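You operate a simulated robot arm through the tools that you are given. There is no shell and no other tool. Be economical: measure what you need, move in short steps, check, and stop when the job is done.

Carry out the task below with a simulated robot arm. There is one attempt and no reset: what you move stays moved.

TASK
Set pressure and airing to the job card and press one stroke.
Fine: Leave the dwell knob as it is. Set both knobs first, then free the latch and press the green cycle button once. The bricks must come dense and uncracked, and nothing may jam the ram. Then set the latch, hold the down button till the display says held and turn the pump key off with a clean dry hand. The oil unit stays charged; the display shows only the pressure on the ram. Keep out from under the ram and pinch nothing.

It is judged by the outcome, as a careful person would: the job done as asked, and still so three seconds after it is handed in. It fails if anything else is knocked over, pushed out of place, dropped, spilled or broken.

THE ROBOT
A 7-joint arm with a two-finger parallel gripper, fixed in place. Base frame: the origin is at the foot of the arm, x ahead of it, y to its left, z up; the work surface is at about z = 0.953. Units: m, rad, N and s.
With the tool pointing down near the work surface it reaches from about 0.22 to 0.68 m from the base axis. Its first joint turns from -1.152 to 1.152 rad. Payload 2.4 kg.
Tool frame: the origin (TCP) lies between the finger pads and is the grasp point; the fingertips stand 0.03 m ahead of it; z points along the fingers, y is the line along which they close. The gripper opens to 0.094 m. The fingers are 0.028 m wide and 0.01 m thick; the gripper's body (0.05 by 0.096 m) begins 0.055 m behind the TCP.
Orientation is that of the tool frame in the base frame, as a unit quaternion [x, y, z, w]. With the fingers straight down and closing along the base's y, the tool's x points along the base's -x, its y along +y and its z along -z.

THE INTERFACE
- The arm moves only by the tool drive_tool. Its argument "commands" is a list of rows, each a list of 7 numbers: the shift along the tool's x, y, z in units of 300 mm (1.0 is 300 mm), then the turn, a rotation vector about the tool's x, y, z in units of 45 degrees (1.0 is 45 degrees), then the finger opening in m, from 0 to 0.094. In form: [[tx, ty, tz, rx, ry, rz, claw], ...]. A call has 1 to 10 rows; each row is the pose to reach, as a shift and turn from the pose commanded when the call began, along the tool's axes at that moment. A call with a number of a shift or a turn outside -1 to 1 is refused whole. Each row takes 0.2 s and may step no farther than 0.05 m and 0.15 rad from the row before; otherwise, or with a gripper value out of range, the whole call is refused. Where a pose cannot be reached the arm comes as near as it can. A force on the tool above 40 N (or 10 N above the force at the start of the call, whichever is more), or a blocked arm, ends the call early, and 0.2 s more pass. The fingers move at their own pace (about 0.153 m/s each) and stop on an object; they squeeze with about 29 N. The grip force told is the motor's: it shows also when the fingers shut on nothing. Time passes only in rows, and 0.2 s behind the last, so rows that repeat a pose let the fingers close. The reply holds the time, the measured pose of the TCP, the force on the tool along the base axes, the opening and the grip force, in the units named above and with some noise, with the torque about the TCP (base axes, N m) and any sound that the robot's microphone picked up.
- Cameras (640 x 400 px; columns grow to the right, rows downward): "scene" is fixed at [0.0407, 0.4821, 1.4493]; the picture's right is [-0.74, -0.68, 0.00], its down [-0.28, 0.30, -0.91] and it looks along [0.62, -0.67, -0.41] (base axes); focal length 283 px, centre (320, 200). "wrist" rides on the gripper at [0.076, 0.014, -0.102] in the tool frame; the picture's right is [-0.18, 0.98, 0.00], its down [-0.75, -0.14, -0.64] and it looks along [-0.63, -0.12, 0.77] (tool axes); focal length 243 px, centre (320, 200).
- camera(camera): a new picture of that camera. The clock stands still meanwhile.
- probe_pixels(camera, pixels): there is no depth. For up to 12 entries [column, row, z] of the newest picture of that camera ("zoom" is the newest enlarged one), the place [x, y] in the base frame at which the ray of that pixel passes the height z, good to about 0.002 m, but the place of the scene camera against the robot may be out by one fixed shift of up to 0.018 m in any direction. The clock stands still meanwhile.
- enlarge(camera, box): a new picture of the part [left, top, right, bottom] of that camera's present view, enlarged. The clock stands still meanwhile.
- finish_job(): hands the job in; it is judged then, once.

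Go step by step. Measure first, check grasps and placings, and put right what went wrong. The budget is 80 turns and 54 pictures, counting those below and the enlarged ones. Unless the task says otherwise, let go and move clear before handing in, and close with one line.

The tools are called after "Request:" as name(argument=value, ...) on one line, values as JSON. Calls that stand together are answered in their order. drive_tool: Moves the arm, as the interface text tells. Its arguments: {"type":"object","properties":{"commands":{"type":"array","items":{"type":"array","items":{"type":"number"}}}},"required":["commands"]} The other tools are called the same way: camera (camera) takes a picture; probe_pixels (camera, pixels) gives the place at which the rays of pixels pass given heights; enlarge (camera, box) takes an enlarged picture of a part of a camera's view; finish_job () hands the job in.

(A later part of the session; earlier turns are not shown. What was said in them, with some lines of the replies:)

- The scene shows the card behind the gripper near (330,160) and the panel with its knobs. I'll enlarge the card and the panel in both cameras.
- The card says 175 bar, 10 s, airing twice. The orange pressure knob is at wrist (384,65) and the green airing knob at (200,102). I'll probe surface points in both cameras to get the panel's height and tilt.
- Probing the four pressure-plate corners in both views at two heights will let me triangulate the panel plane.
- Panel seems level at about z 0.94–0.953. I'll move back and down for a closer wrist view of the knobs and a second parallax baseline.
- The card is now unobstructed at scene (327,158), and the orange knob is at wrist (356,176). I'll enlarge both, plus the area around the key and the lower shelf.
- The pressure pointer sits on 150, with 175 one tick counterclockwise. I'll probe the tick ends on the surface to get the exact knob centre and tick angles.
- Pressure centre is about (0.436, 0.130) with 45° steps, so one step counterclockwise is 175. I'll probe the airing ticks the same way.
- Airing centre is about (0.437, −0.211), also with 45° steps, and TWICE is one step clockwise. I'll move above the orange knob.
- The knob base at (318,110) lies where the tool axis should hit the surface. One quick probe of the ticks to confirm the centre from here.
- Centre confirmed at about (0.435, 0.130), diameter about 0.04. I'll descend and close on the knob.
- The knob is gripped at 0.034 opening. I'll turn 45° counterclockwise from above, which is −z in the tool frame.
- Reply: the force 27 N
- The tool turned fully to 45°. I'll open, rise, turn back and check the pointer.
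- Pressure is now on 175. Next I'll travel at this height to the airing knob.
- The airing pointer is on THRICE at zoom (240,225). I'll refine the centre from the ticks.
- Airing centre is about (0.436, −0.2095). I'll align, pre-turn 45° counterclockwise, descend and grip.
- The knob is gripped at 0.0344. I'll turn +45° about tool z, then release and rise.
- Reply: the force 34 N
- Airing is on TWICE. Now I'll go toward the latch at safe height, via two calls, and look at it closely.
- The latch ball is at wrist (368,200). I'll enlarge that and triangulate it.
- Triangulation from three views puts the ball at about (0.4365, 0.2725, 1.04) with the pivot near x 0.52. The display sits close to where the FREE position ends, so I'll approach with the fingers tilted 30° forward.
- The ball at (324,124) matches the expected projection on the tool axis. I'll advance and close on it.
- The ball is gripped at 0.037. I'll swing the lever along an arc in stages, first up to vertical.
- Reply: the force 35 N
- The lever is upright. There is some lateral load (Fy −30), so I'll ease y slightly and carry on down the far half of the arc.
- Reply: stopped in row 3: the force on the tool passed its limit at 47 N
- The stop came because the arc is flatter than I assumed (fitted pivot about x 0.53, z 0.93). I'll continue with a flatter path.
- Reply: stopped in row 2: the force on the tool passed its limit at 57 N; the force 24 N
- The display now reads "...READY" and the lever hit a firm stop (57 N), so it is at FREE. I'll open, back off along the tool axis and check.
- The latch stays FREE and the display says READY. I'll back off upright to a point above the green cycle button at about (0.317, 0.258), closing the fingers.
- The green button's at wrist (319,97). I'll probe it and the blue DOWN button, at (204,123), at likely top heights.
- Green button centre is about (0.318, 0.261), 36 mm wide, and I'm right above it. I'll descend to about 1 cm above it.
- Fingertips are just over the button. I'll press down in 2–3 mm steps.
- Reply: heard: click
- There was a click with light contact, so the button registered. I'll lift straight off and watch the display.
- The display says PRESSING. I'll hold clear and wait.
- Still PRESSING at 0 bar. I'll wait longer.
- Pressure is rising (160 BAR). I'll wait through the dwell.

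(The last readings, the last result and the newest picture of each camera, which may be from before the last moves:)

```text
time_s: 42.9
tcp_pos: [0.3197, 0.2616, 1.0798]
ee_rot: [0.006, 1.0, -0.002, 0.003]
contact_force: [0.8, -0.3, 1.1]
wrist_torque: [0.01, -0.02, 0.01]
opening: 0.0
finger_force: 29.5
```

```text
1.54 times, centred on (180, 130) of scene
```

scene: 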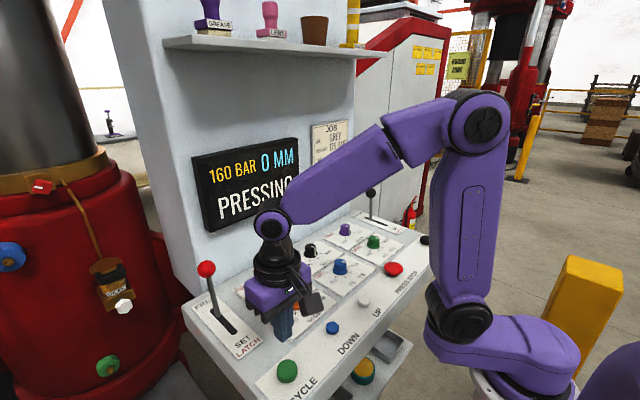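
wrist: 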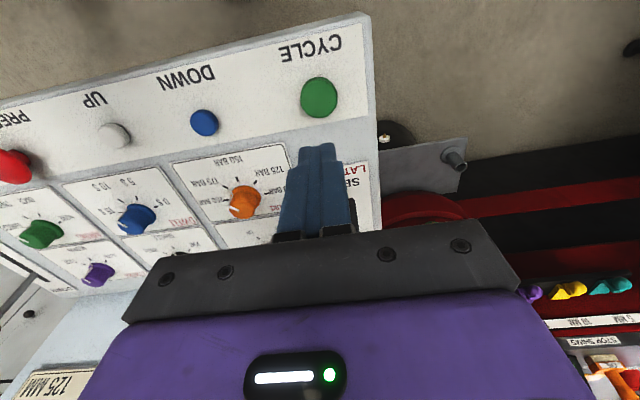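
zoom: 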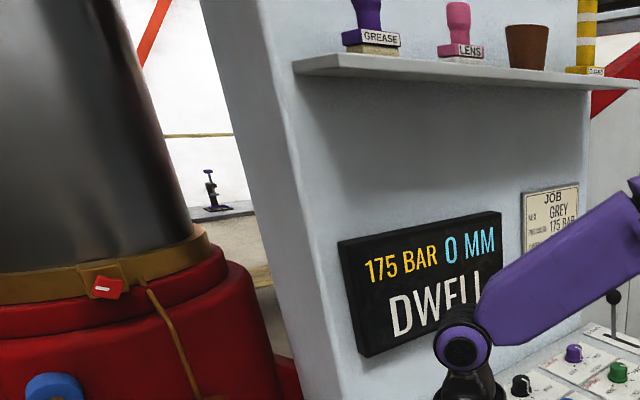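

175 BAR, DWELL. More waiting.

Request:
drive_tool(commands=[[0, 0, 0, 0, 0, 0, 0], [0, 0, 0, 0, 0, 0, 0], [0, 0, 0, 0, 0, 0, 0], [0, 0, 0, 0, 0, 0, 0], [0, 0, 0, 0, 0, 0, 0], [0, 0, 0, 0, 0, 0, 0], [0, 0, 0, 0, 0, 0, 0], [0, 0, 0, 0, 0, 0, 0], [0, 0, 0, 0, 0, 0, 0], [0, 0, 0, 0, 0, 0, 0]])

Request:
drive_tool(commands=[[0, 0, 0, 0, 0, 0, 0], [0, 0, 0, 0, 0, 0, 0], [0, 0, 0, 0, 0, 0, 0], [0, 0, 0, 0, 0, 0, 0], [0, 0, 0, 0, 0, 0, 0], [0, 0, 0, 0, 0, 0, 0], [0, 0, 0, 0, 0, 0, 0], [0, 0, 0, 0, 0, 0, 0], [0, 0, 0, 0, 0, 0, 0], [0, 0, 0, 0, 0, 0, 0]])

Request:
drive_tool(commands=[[0, 0, 0, 0, 0, 0, 0], [0, 0, 0, 0, 0, 0, 0], [0, 0, 0, 0, 0, 0, 0], [0, 0, 0, 0, 0, 0, 0], [0, 0, 0, 0, 0, 0, 0], [0, 0, 0, 0, 0, 0, 0], [0, 0, 0, 0, 0, 0, 0], [0, 0, 0, 0, 0, 0, 0], [0, 0, 0, 0, 0, 0, 0], [0, 0, 0, 0, 0, 0, 0]])

Request:
drive_tool(commands=[[0, 0, 0, 0, 0, 0, 0], [0, 0, 0, 0, 0, 0, 0], [0, 0, 0, 0, 0, 0, 0], [0, 0, 0, 0, 0, 0, 0], [0, 0, 0, 0, 0, 0, 0], [0, 0, 0, 0, 0, 0, 0], [0, 0, 0, 0, 0, 0, 0], [0, 0, 0, 0, 0, 0, 0], [0, 0, 0, 0, 0, 0, 0], [0, 0, 0, 0, 0, 0, 0]])

Request:
enlarge(camera="scene", box=[0, 60, 360, 290])

```text
time_s: 45.1
tcp_pos: [0.3189, 0.2619, 1.0808]
ee_rot: [0.008, 1.0, -0.001, 0.002]
contact_force: [-0.1, 0.5, 0.2]
wrist_torque: [0.01, 0.01, 0.0]
opening: 0.0
finger_force: 28.6
```

```text
time_s: 47.3
tcp_pos: [0.3197, 0.2621, 1.0793]
ee_rot: [0.007, 1.0, -0.002, 0.003]
contact_force: [0.1, 0.2, -0.3]
wrist_torque: [0.04, -0.01, -0.01]
opening: 0.0002
finger_force: 28.9
```

```text
time_s: 49.5
tcp_pos: [0.3213, 0.2614, 1.0805]
ee_rot: [0.007, 1.0, -0.001, 0.002]
contact_force: [0.3, 0.8, 0.5]
wrist_torque: [0.0, -0.01, 0.01]
opening: 0.0
finger_force: 29.1
```

```text
time_s: 51.7
tcp_pos: [0.3213, 0.2619, 1.0802]
ee_rot: [0.007, 1.0, -0.002, 0.003]
contact_force: [0.0, -0.1, 0.4]
wrist_torque: [0.02, -0.03, 0.02]
opening: 0.0
finger_force: 29.0
```

```text
1.74 times, centred on (180, 175) of scene
```

zoom: 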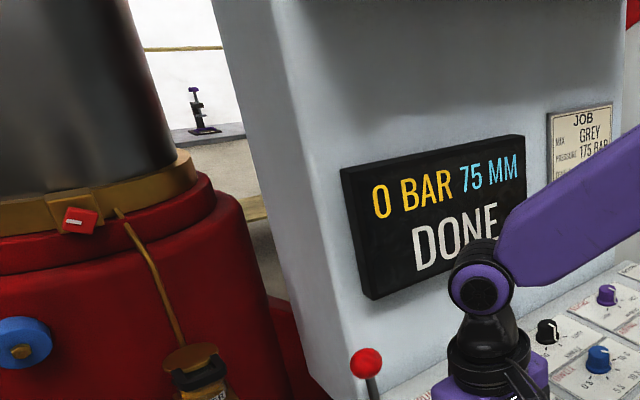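

The cycle is DONE (0 BAR, 75 MM). Next I'll set the latch, starting with the tilted pre-grasp pose I backed off to before.

Request:
drive_tool(commands=[[-0.05, 0.01, -0.12, 0, 0, 0, 0.02], [-0.13, 0.02, -0.24, 0, -0.133, 0, 0.05], [-0.24, 0.03, -0.34, 0, -0.267, 0, 0.07], [-0.35, 0.04, -0.42, 0, -0.4, 0, 0.07], [-0.46, 0.048, -0.445, 0, -0.533, 0, 0.07], [-0.553, 0.048, -0.445, 0, -0.667, 0, 0.07], [-0.553, 0.048, -0.445, 0, -0.667, 0, 0.07]])

Request:
camera(camera="wrist")

```text
time_s: 53.3
tcp_pos: [0.4844, 0.2756, 1.2153]
ee_rot: [0.006, 0.965, -0.004, 0.262]
contact_force: [0.3, -0.2, -0.7]
wrist_torque: [0.02, -0.01, -0.01]
opening: 0.0699
finger_force: 0.1
```

```text
17 pictures are left
```

wrist: 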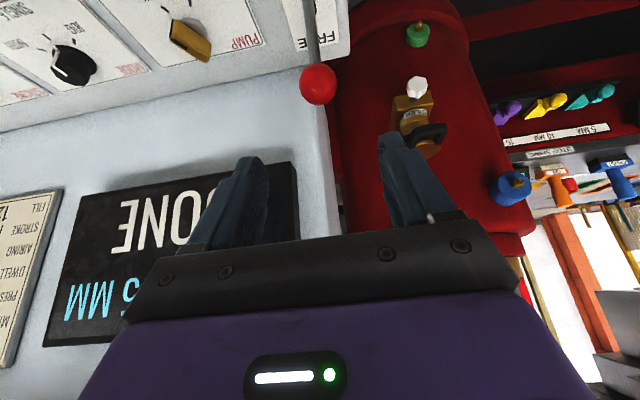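

The ball at (317,85) is about 13 mm toward tool +x of my axis. I'll advance with that offset and grip it.

Request:
drive_tool(commands=[[0.04, 0, 0.12, 0, 0, 0, 0.07], [0.04, 0, 0.24, 0, 0, 0, 0.07], [0.04, 0, 0.36, 0, 0, 0, 0.07], [0.04, 0, 0.46, 0, 0, 0, 0.07], [0.04, 0, 0.46, 0, 0, 0, 0.05], [0.04, 0, 0.46, 0, 0, 0, 0.03], [0.04, 0, 0.46, 0, 0, 0, 0.03]])

Request:
enlarge(camera="scene", box=[150, 130, 390, 350])

```text
time_s: 54.9
tcp_pos: [0.5442, 0.2739, 1.0885]
ee_rot: [0.004, 0.965, -0.002, 0.262]
contact_force: [1.6, 16.4, -5.2]
wrist_torque: [0.21, -0.29, 0.13]
opening: 0.0366
finger_force: 44.5
```

```text
1.82 times, centred on (270, 240) of scene
```

zoom: 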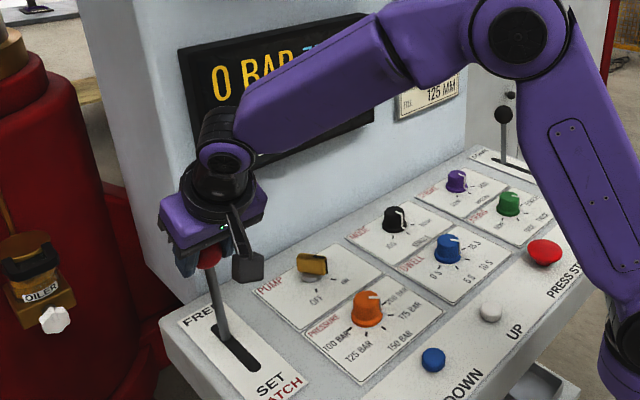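

The ball is gripped. The two known end points fit a pivot at about (0.535, 0.945) with r 0.137, so I'll swing along that arc back to SET.

Request:
drive_tool(commands=[[0.036, 0.005, -0.022, 0, 0, 0, 0.03], [0.072, 0.006, -0.042, 0, 0, 0, 0.03], [0.109, 0.006, -0.057, 0, 0, 0, 0.03], [0.146, 0.006, -0.069, 0, 0, 0, 0.03], [0.185, 0.006, -0.077, 0, 0, 0, 0.03], [0.224, 0.006, -0.083, 0, 0, 0, 0.03], [0.264, 0.006, -0.084, 0, 0, 0, 0.03], [0.305, 0.006, -0.083, 0, 0, 0, 0.03], [0.348, 0.006, -0.077, 0, 0, 0, 0.03], [0.39, 0.006, -0.067, 0, 0, 0, 0.03]])

Request:
enlarge(camera="scene", box=[150, 130, 390, 350])

```text
time_s: 57.1
tcp_pos: [0.4316, 0.2751, 1.0491]
ee_rot: [0.006, 0.965, -0.003, 0.263]
contact_force: [-20.2, -3.8, 33.0]
wrist_torque: [-0.05, -1.42, -0.1]
opening: 0.0375
finger_force: 44.6
```

```text
1.82 times, centred on (270, 240) of scene
```

zoom: 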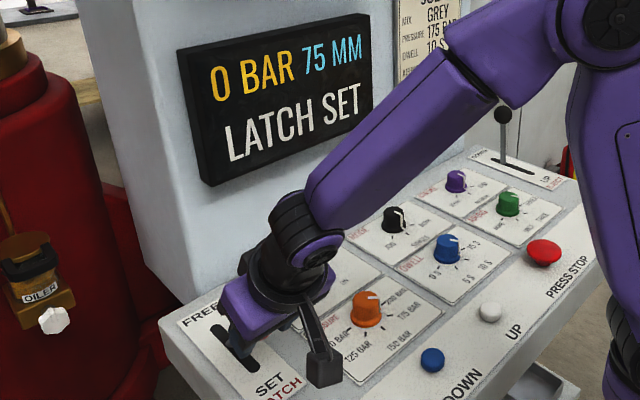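

LATCH SET is shown. I'll release, back off, then go upright above the DOWN button at about (0.319, 0.132).

Request:
drive_tool(commands=[[0, 0, 0, 0, 0, 0, 0.07], [0, 0, 0, 0, 0, 0, 0.07], [0, 0, -0.1, 0, 0, 0, 0.07], [0, 0, -0.24, 0, 0, 0, 0.07]])

Request:
drive_tool(commands=[[0.05, -0.1, -0.05, 0, 0.133, 0, 0.05], [0.1, -0.2, -0.06, 0, 0.267, 0, 0.03], [0.16, -0.3, -0.06, 0, 0.4, 0, 0.0], [0.22, -0.4, -0.05, 0, 0.533, 0, 0.0], [0.274, -0.477, -0.043, 0, 0.667, 0, 0.0], [0.274, -0.477, -0.043, 0, 0.667, 0, 0.0]])

Request:
camera(camera="wrist")

Request:
camera(camera="scene")

```text
time_s: 58.1
tcp_pos: [0.3971, 0.2738, 1.1108]
ee_rot: [0.006, 0.965, -0.004, 0.262]
contact_force: [-0.2, 0.3, 0.4]
wrist_torque: [0.0, 0.02, 0.01]
opening: 0.0697
finger_force: 0.1
```

```text
time_s: 59.5
tcp_pos: [0.315, 0.1339, 1.0786]
ee_rot: [0.006, 1.0, -0.001, 0.002]
contact_force: [0.4, 1.0, 0.2]
wrist_torque: [0.01, 0.01, 0.0]
opening: 0.0
finger_force: 29.0
```

```text
14 pictures are left
```

wrist: 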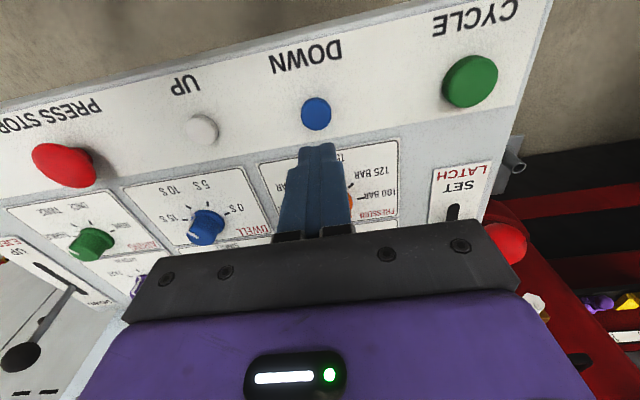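

```text
13 pictures are left
```

scene: 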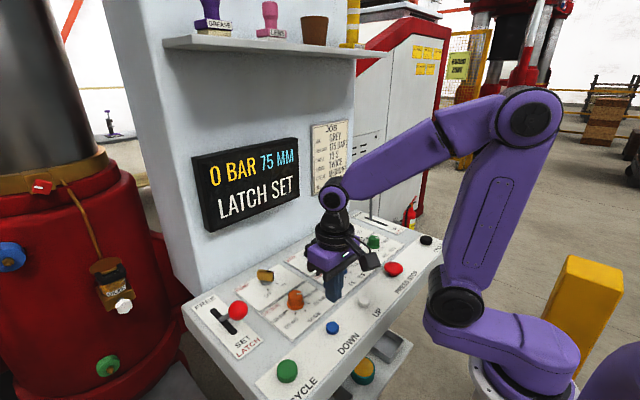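

LATCH SET still holds. I'll probe the DOWN button at wrist (316,114).

Request:
probe_pixels(camera="wrist", pixels=[[316, 114, 0.955], [316, 114, 0.965], [301, 114, 0.96], [331, 114, 0.96], [316, 98, 0.955], [316, 130, 0.965]])

```text
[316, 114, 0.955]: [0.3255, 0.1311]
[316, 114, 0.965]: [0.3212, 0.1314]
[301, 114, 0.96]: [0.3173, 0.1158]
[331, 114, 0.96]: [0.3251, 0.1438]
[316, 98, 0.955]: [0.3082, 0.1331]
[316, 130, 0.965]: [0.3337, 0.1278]
```

Button centre about (0.320, 0.131). I'll descend onto it slowly and hold.

Request:
drive_tool(commands=[[-0.017, -0.009, 0.1, 0, 0, 0, 0], [-0.017, -0.009, 0.2, 0, 0, 0, 0], [-0.017, -0.009, 0.24, 0, 0, 0, 0], [-0.017, -0.009, 0.25, 0, 0, 0, 0], [-0.017, -0.009, 0.26, 0, 0, 0, 0], [-0.017, -0.009, 0.27, 0, 0, 0, 0], [-0.017, -0.009, 0.28, 0, 0, 0, 0]])

```text
time_s: 61.1
tcp_pos: [0.3233, 0.1303, 0.9955]
ee_rot: [0.007, 1.0, -0.002, 0.003]
contact_force: [-0.4, -0.8, 1.8]
wrist_torque: [-0.04, 0.0, -0.01]
opening: 0.0001
finger_force: 29.3
```

No click yet, with contact just starting (Fz 1.8). I'll press a bit further in small steps.

Request:
drive_tool(commands=[[0, 0, 0.006, 0, 0, 0, 0], [0, 0, 0.012, 0, 0, 0, 0], [0, 0, 0.012, 0, 0, 0, 0]])

Request:
enlarge(camera="scene", box=[150, 130, 390, 350])

```text
time_s: 61.9
tcp_pos: [0.3243, 0.1298, 0.9931]
ee_rot: [0.007, 1.0, -0.002, 0.002]
contact_force: [-0.3, 0.0, 3.0]
wrist_torque: [0.0, 0.02, -0.02]
opening: 0.0
finger_force: 28.3
heard: click
```

```text
1.82 times, centred on (270, 240) of scene
```

zoom: 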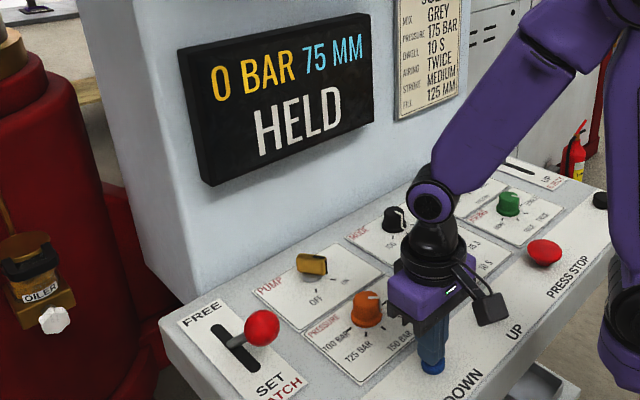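

The display says HELD. I'll hold a moment longer, then lift clear and confirm it remains, viewing the key too.

Request:
drive_tool(commands=[[0, 0, 0, 0, 0, 0, 0], [0, 0, 0, 0, 0, 0, 0], [0, 0, 0, 0, 0, 0, 0], [0, 0, 0, 0, 0, 0, 0], [0, 0, 0, 0, 0, 0, 0], [0, 0, -0.05, 0, 0, 0, 0], [0, 0, -0.15, 0, 0, 0, 0], [0, 0, -0.28, 0, 0, 0, 0], [0, 0, -0.42, 0, 0, 0, 0]])

Request:
camera(camera="scene")

Request:
enlarge(camera="wrist", box=[290, 90, 430, 240])

```text
time_s: 63.9
tcp_pos: [0.3236, 0.13, 1.1218]
ee_rot: [0.006, 1.0, -0.002, 0.003]
contact_force: [0.6, -0.1, -0.1]
wrist_torque: [0.03, -0.01, 0.02]
opening: 0.0
finger_force: 28.5
```

```text
11 pictures are left
```

scene: 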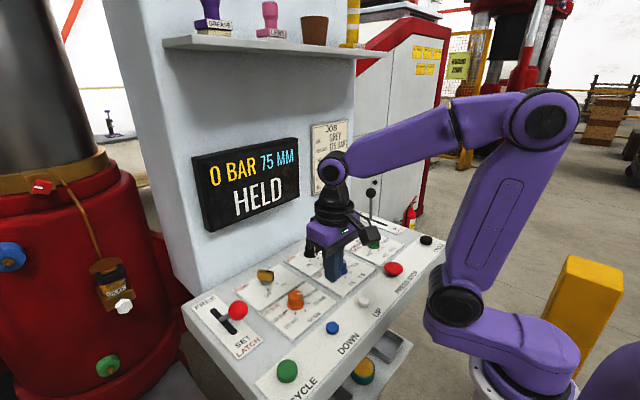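

```text
2.67 times, centred on (360, 165) of wrist
```

zoom: 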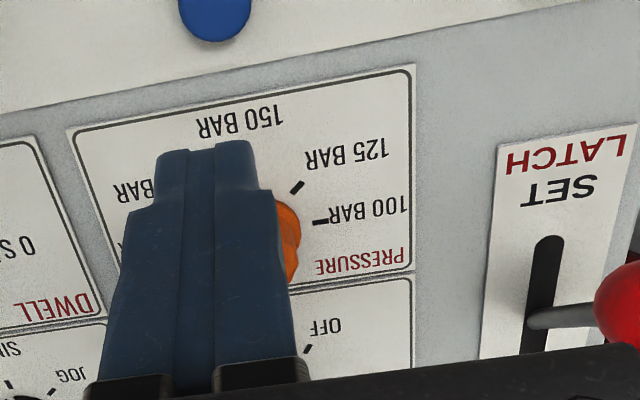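

HELD remains after release. I'll move over for a clear view of the pump key with fingers open.

Request:
drive_tool(commands=[[-0.12, 0, 0, 0, 0, 0, 0.05], [-0.24, 0, 0, 0, 0, 0, 0.094], [-0.36, 0, 0.04, 0, 0, 0, 0.094], [-0.36, 0, 0.06, 0, 0, 0, 0.094]])

Request:
enlarge(camera="wrist", box=[250, 80, 400, 240])

Request:
enlarge(camera="scene", box=[230, 240, 330, 310])

```text
time_s: 64.9
tcp_pos: [0.4324, 0.1287, 1.1021]
ee_rot: [0.007, 1.0, -0.002, 0.003]
contact_force: [0.1, -0.3, -0.2]
wrist_torque: [0.02, -0.02, 0.02]
opening: 0.0942
finger_force: 0.1
```

```text
2.50 times, centred on (325, 160) of wrist
```

zoom: 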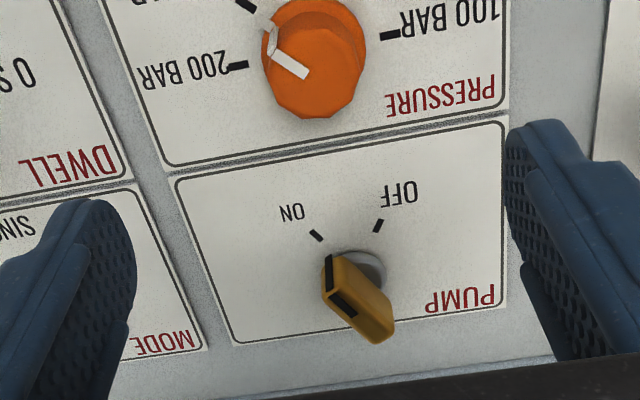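

```text
5.71 times, centred on (280, 275) of scene
```

zoom: 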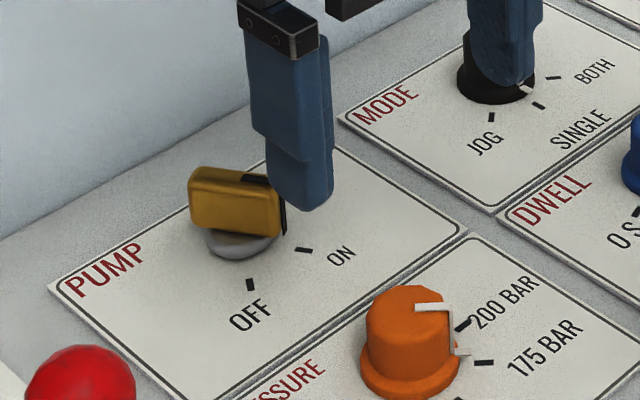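

The key bow points to ON; OFF is clockwise from above. I'll retake the wrist zoom so that I can probe it.

Request:
enlarge(camera="wrist", box=[300, 150, 380, 230])

```text
5.00 times, centred on (340, 190) of wrist
```

zoom: 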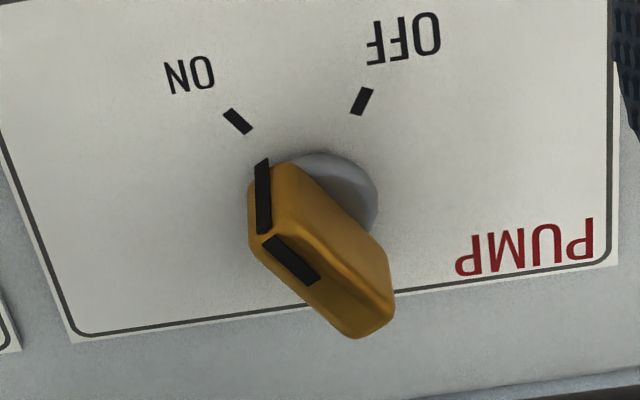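

Request:
probe_pixels(camera="zoom", pixels=[[250, 132, 0.953], [226, 112, 0.953], [354, 113, 0.953], [370, 90, 0.953], [378, 205, 0.957], [320, 153, 0.957], [268, 238, 0.98], [268, 238, 0.99], [320, 283, 0.99], [362, 325, 0.98], [362, 325, 0.99], [263, 160, 0.96]])

```text
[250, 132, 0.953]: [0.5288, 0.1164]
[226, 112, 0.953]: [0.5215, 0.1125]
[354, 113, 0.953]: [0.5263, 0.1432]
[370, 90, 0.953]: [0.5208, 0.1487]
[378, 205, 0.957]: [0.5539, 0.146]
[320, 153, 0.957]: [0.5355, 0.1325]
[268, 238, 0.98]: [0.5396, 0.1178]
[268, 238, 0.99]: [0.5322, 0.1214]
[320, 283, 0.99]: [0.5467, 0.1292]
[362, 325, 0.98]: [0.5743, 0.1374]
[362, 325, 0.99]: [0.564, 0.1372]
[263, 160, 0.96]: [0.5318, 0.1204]
```

Key axis is about (0.551, 0.130), top about z 0.988, with ON and OFF at ±30°. The display overhangs behind, so I'll approach with a 20° forward tilt and 30° yaw to align with the bow.

Request:
drive_tool(commands=[[-0.03, 0, 0.0, -0.023, -0.087, -0.136, 0.06], [-0.1, 0.0, 0.02, -0.046, -0.174, -0.272, 0.05], [-0.2, 0.003, 0.05, -0.07, -0.26, -0.408, 0.05], [-0.3, 0.003, 0.09, -0.093, -0.347, -0.544, 0.05], [-0.397, 0.003, 0.14, -0.116, -0.434, -0.68, 0.05], [-0.397, 0.003, 0.14, -0.116, -0.434, -0.68, 0.05]])

Request:
camera(camera="wrist")

Request:
enlarge(camera="scene", box=[180, 170, 380, 320])

```text
time_s: 66.3
tcp_pos: [0.551, 0.1294, 1.0617]
ee_rot: [-0.258, 0.95, 0.041, 0.171]
contact_force: [0.3, 0.8, 0.2]
wrist_torque: [-0.02, -0.01, 0.0]
opening: 0.0499
finger_force: 0.1
```

```text
6 pictures are left
```

wrist: 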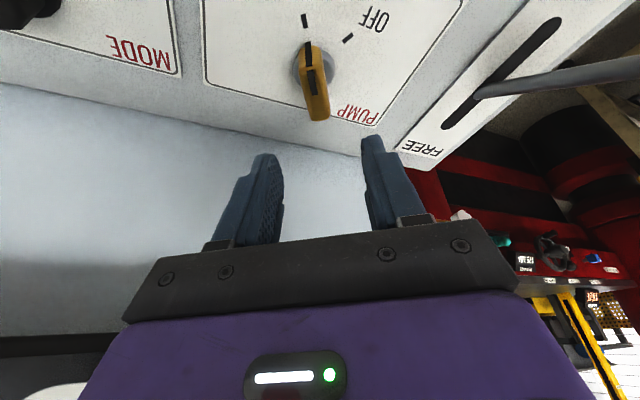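

```text
2.67 times, centred on (280, 245) of scene
```

zoom: 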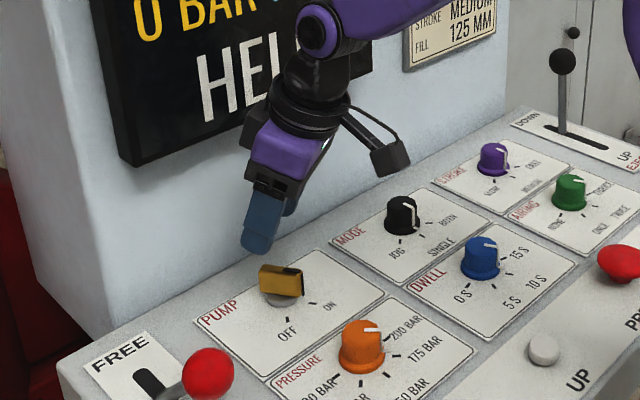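

HELD still shows and the bow looks nearly aligned, about 4 px left of centre. I'll probe to get its offset.

Request:
probe_pixels(camera="wrist", pixels=[[305, 68, 0.988], [325, 66, 0.988], [307, 118, 0.988], [329, 115, 0.988], [290, 65, 0.957], [335, 65, 0.957], [303, 26, 0.953], [344, 43, 0.953], [314, 44, 0.957]])

```text
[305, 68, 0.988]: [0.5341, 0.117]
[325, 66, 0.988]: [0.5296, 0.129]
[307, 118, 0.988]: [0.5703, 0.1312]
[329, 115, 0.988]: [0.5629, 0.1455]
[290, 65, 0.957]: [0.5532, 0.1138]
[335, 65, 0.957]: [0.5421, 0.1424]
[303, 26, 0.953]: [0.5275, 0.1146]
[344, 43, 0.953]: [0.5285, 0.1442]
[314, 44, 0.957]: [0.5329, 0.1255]
```

The bow centre (0.549, 0.131) matches the TCP, so I'll go straight down and grip.

Request:
drive_tool(commands=[[0.024, 0, 0.065, 0, 0, 0, 0.05], [0.048, 0, 0.131, 0, 0, 0, 0.05], [0.0705, 0, 0.194, 0, 0, 0, 0.05], [0.0705, 0, 0.194, 0, 0, 0, 0.03], [0.0705, 0, 0.194, 0, 0, 0, 0.01], [0.0705, 0, 0.194, 0, 0, 0, 0.005], [0.0705, 0, 0.194, 0, 0, 0, 0.005]])

```text
time_s: 67.9
tcp_pos: [0.5509, 0.1307, 0.9974]
ee_rot: [-0.257, 0.951, 0.042, 0.169]
contact_force: [-4.9, 4.1, 3.7]
wrist_torque: [1.28, 0.0, -0.08]
opening: 0.0158
finger_force: 45.1
```

Gripped at 0.016. I'll turn clockwise about the vertical by 45°, then 15° more.

Request:
drive_tool(commands=[[0, 0, 0, 0.057, 0, 0.157, 0.005], [0, 0, 0, 0.114, 0, 0.313, 0.005], [0, 0, 0, 0.171, 0, 0.47, 0.005], [0, 0, 0, 0.228, 0, 0.627, 0.005], [0, 0, 0, 0.285, 0, 0.783, 0.005], [0, 0, 0, 0.342, 0, 0.94, 0.005]])

Request:
drive_tool(commands=[[0, 0, 0, 0.057, 0, 0.157, 0.005], [0, 0, 0, 0.114, 0, 0.313, 0.005], [0, 0, 0, 0.114, 0, 0.313, 0.005]])

Request:
enlarge(camera="scene", box=[180, 120, 400, 320])

```text
time_s: 69.3
tcp_pos: [0.5503, 0.1295, 0.9981]
ee_rot: [0.128, 0.976, -0.025, 0.177]
contact_force: [3.0, 11.6, 3.6]
wrist_torque: [0.8, 0.86, -0.01]
opening: 0.0159
finger_force: 44.9
```

```text
time_s: 70.1
tcp_pos: [0.5501, 0.1299, 0.9977]
ee_rot: [0.253, 0.951, -0.047, 0.173]
contact_force: [5.5, 12.8, -3.5]
wrist_torque: [-0.21, -1.41, 0.0]
opening: 0.0159
finger_force: 45.5
```

```text
2.00 times, centred on (290, 220) of scene
```

zoom: 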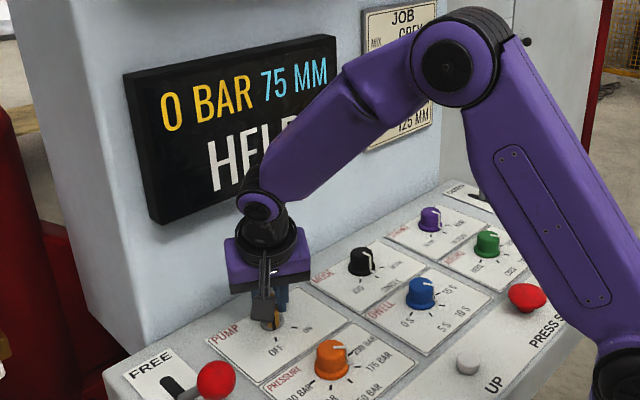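

Turned the full 60°. I'll open, lift straight up and look.

Request:
drive_tool(commands=[[0, 0, 0, 0, 0, 0, 0.05], [0, 0, 0, 0, 0, 0, 0.05], [-0.034, 0, -0.094, 0, 0, 0, 0.05], [-0.08, 0, -0.219, 0, 0, 0, 0.05], [0.05, 0, -0.3, 0, 0, 0, 0.05], [0.2, 0, -0.35, 0, 0, 0, 0.05], [0.35, 0, -0.35, 0, 0, 0, 0.05]])

Request:
camera(camera="scene")

Request:
enlarge(camera="scene", box=[190, 230, 390, 350])

```text
time_s: 71.7
tcp_pos: [0.4321, 0.1964, 1.0618]
ee_rot: [0.253, 0.951, -0.047, 0.171]
contact_force: [0.0, 0.5, -0.3]
wrist_torque: [-0.02, 0.01, 0.0]
opening: 0.0501
finger_force: 0.0
```

```text
3 pictures are left
```

scene: 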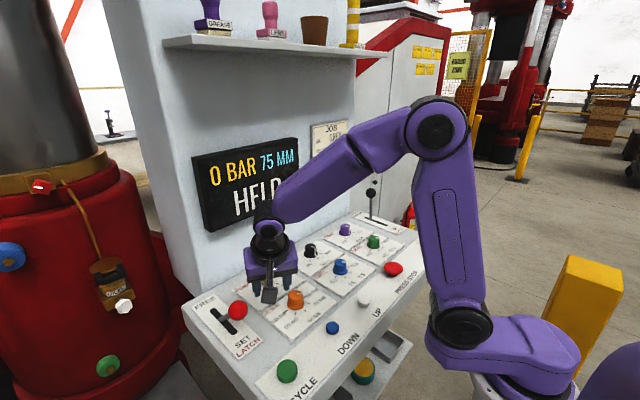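

```text
3.20 times, centred on (290, 290) of scene
```

zoom: 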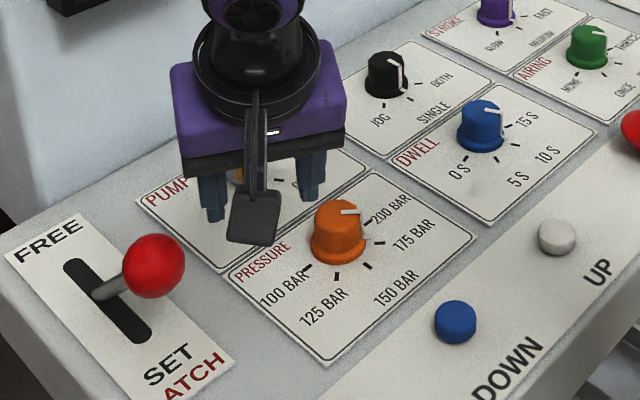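

The hand hides the key at scene (265,275). I'll move up and away to see it.

Request:
drive_tool(commands=[[-0.034, -0.04, -0.094, 0, 0, 0, 0.05], [-0.068, -0.12, -0.188, 0, 0, 0, 0.05], [-0.102, -0.22, -0.282, 0, 0, 0, 0.05], [-0.137, -0.32, -0.376, 0, 0, 0, 0.05], [-0.171, -0.42, -0.47, 0, 0, 0, 0.05], [-0.171, -0.55, -0.47, 0, 0, 0, 0.05]])

Request:
enlarge(camera="scene", box=[190, 130, 390, 320])

```text
time_s: 73.1
tcp_pos: [0.3479, 0.0541, 1.2102]
ee_rot: [0.253, 0.951, -0.047, 0.171]
contact_force: [-0.1, 0.0, -0.8]
wrist_torque: [0.02, 0.03, 0.0]
opening: 0.0499
finger_force: 0.0
```

```text
2.11 times, centred on (290, 225) of scene
```

zoom: 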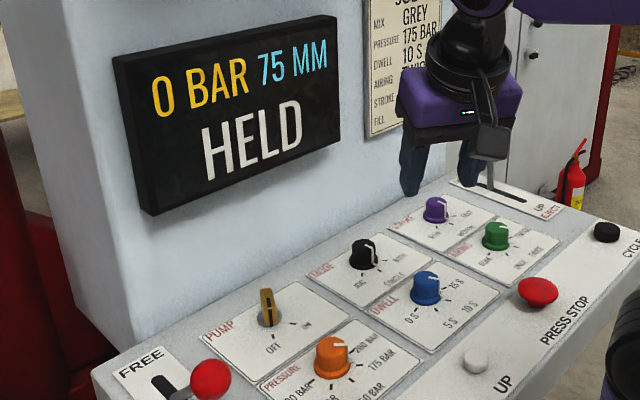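

The key now appears edge-on toward OFF. One last zoom to confirm that and the airing knob.

Request:
enlarge(camera="scene", box=[270, 245, 370, 310])

```text
6.15 times, centred on (320, 278) of scene
```

zoom: 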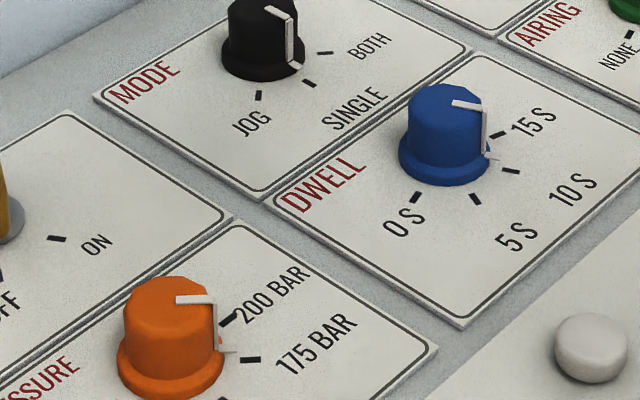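

Pressure reads 175. I'll use the last picture on the key itself.

Request:
enlarge(camera="scene", box=[225, 250, 315, 310])

```text
refused: no pictures are left
```

No pictures are left. The earlier view shows the key at zoom (267,310) in line with the OFF tick, the display reading HELD, the latch set and the arm clear, so I'm handing in.

Request:
finish_job()

```text
The job is handed in.
```

The press ran one full stroke at 175 bar with airing on TWICE, and the display read DONE. The latch is set, the display shows HELD at 0 bar, and the pump key is turned to OFF; I judged the key from a wider view because I ran out of pictures before a close-up. The bricks were never in view, so I couldn't check that they came dense and uncracked.
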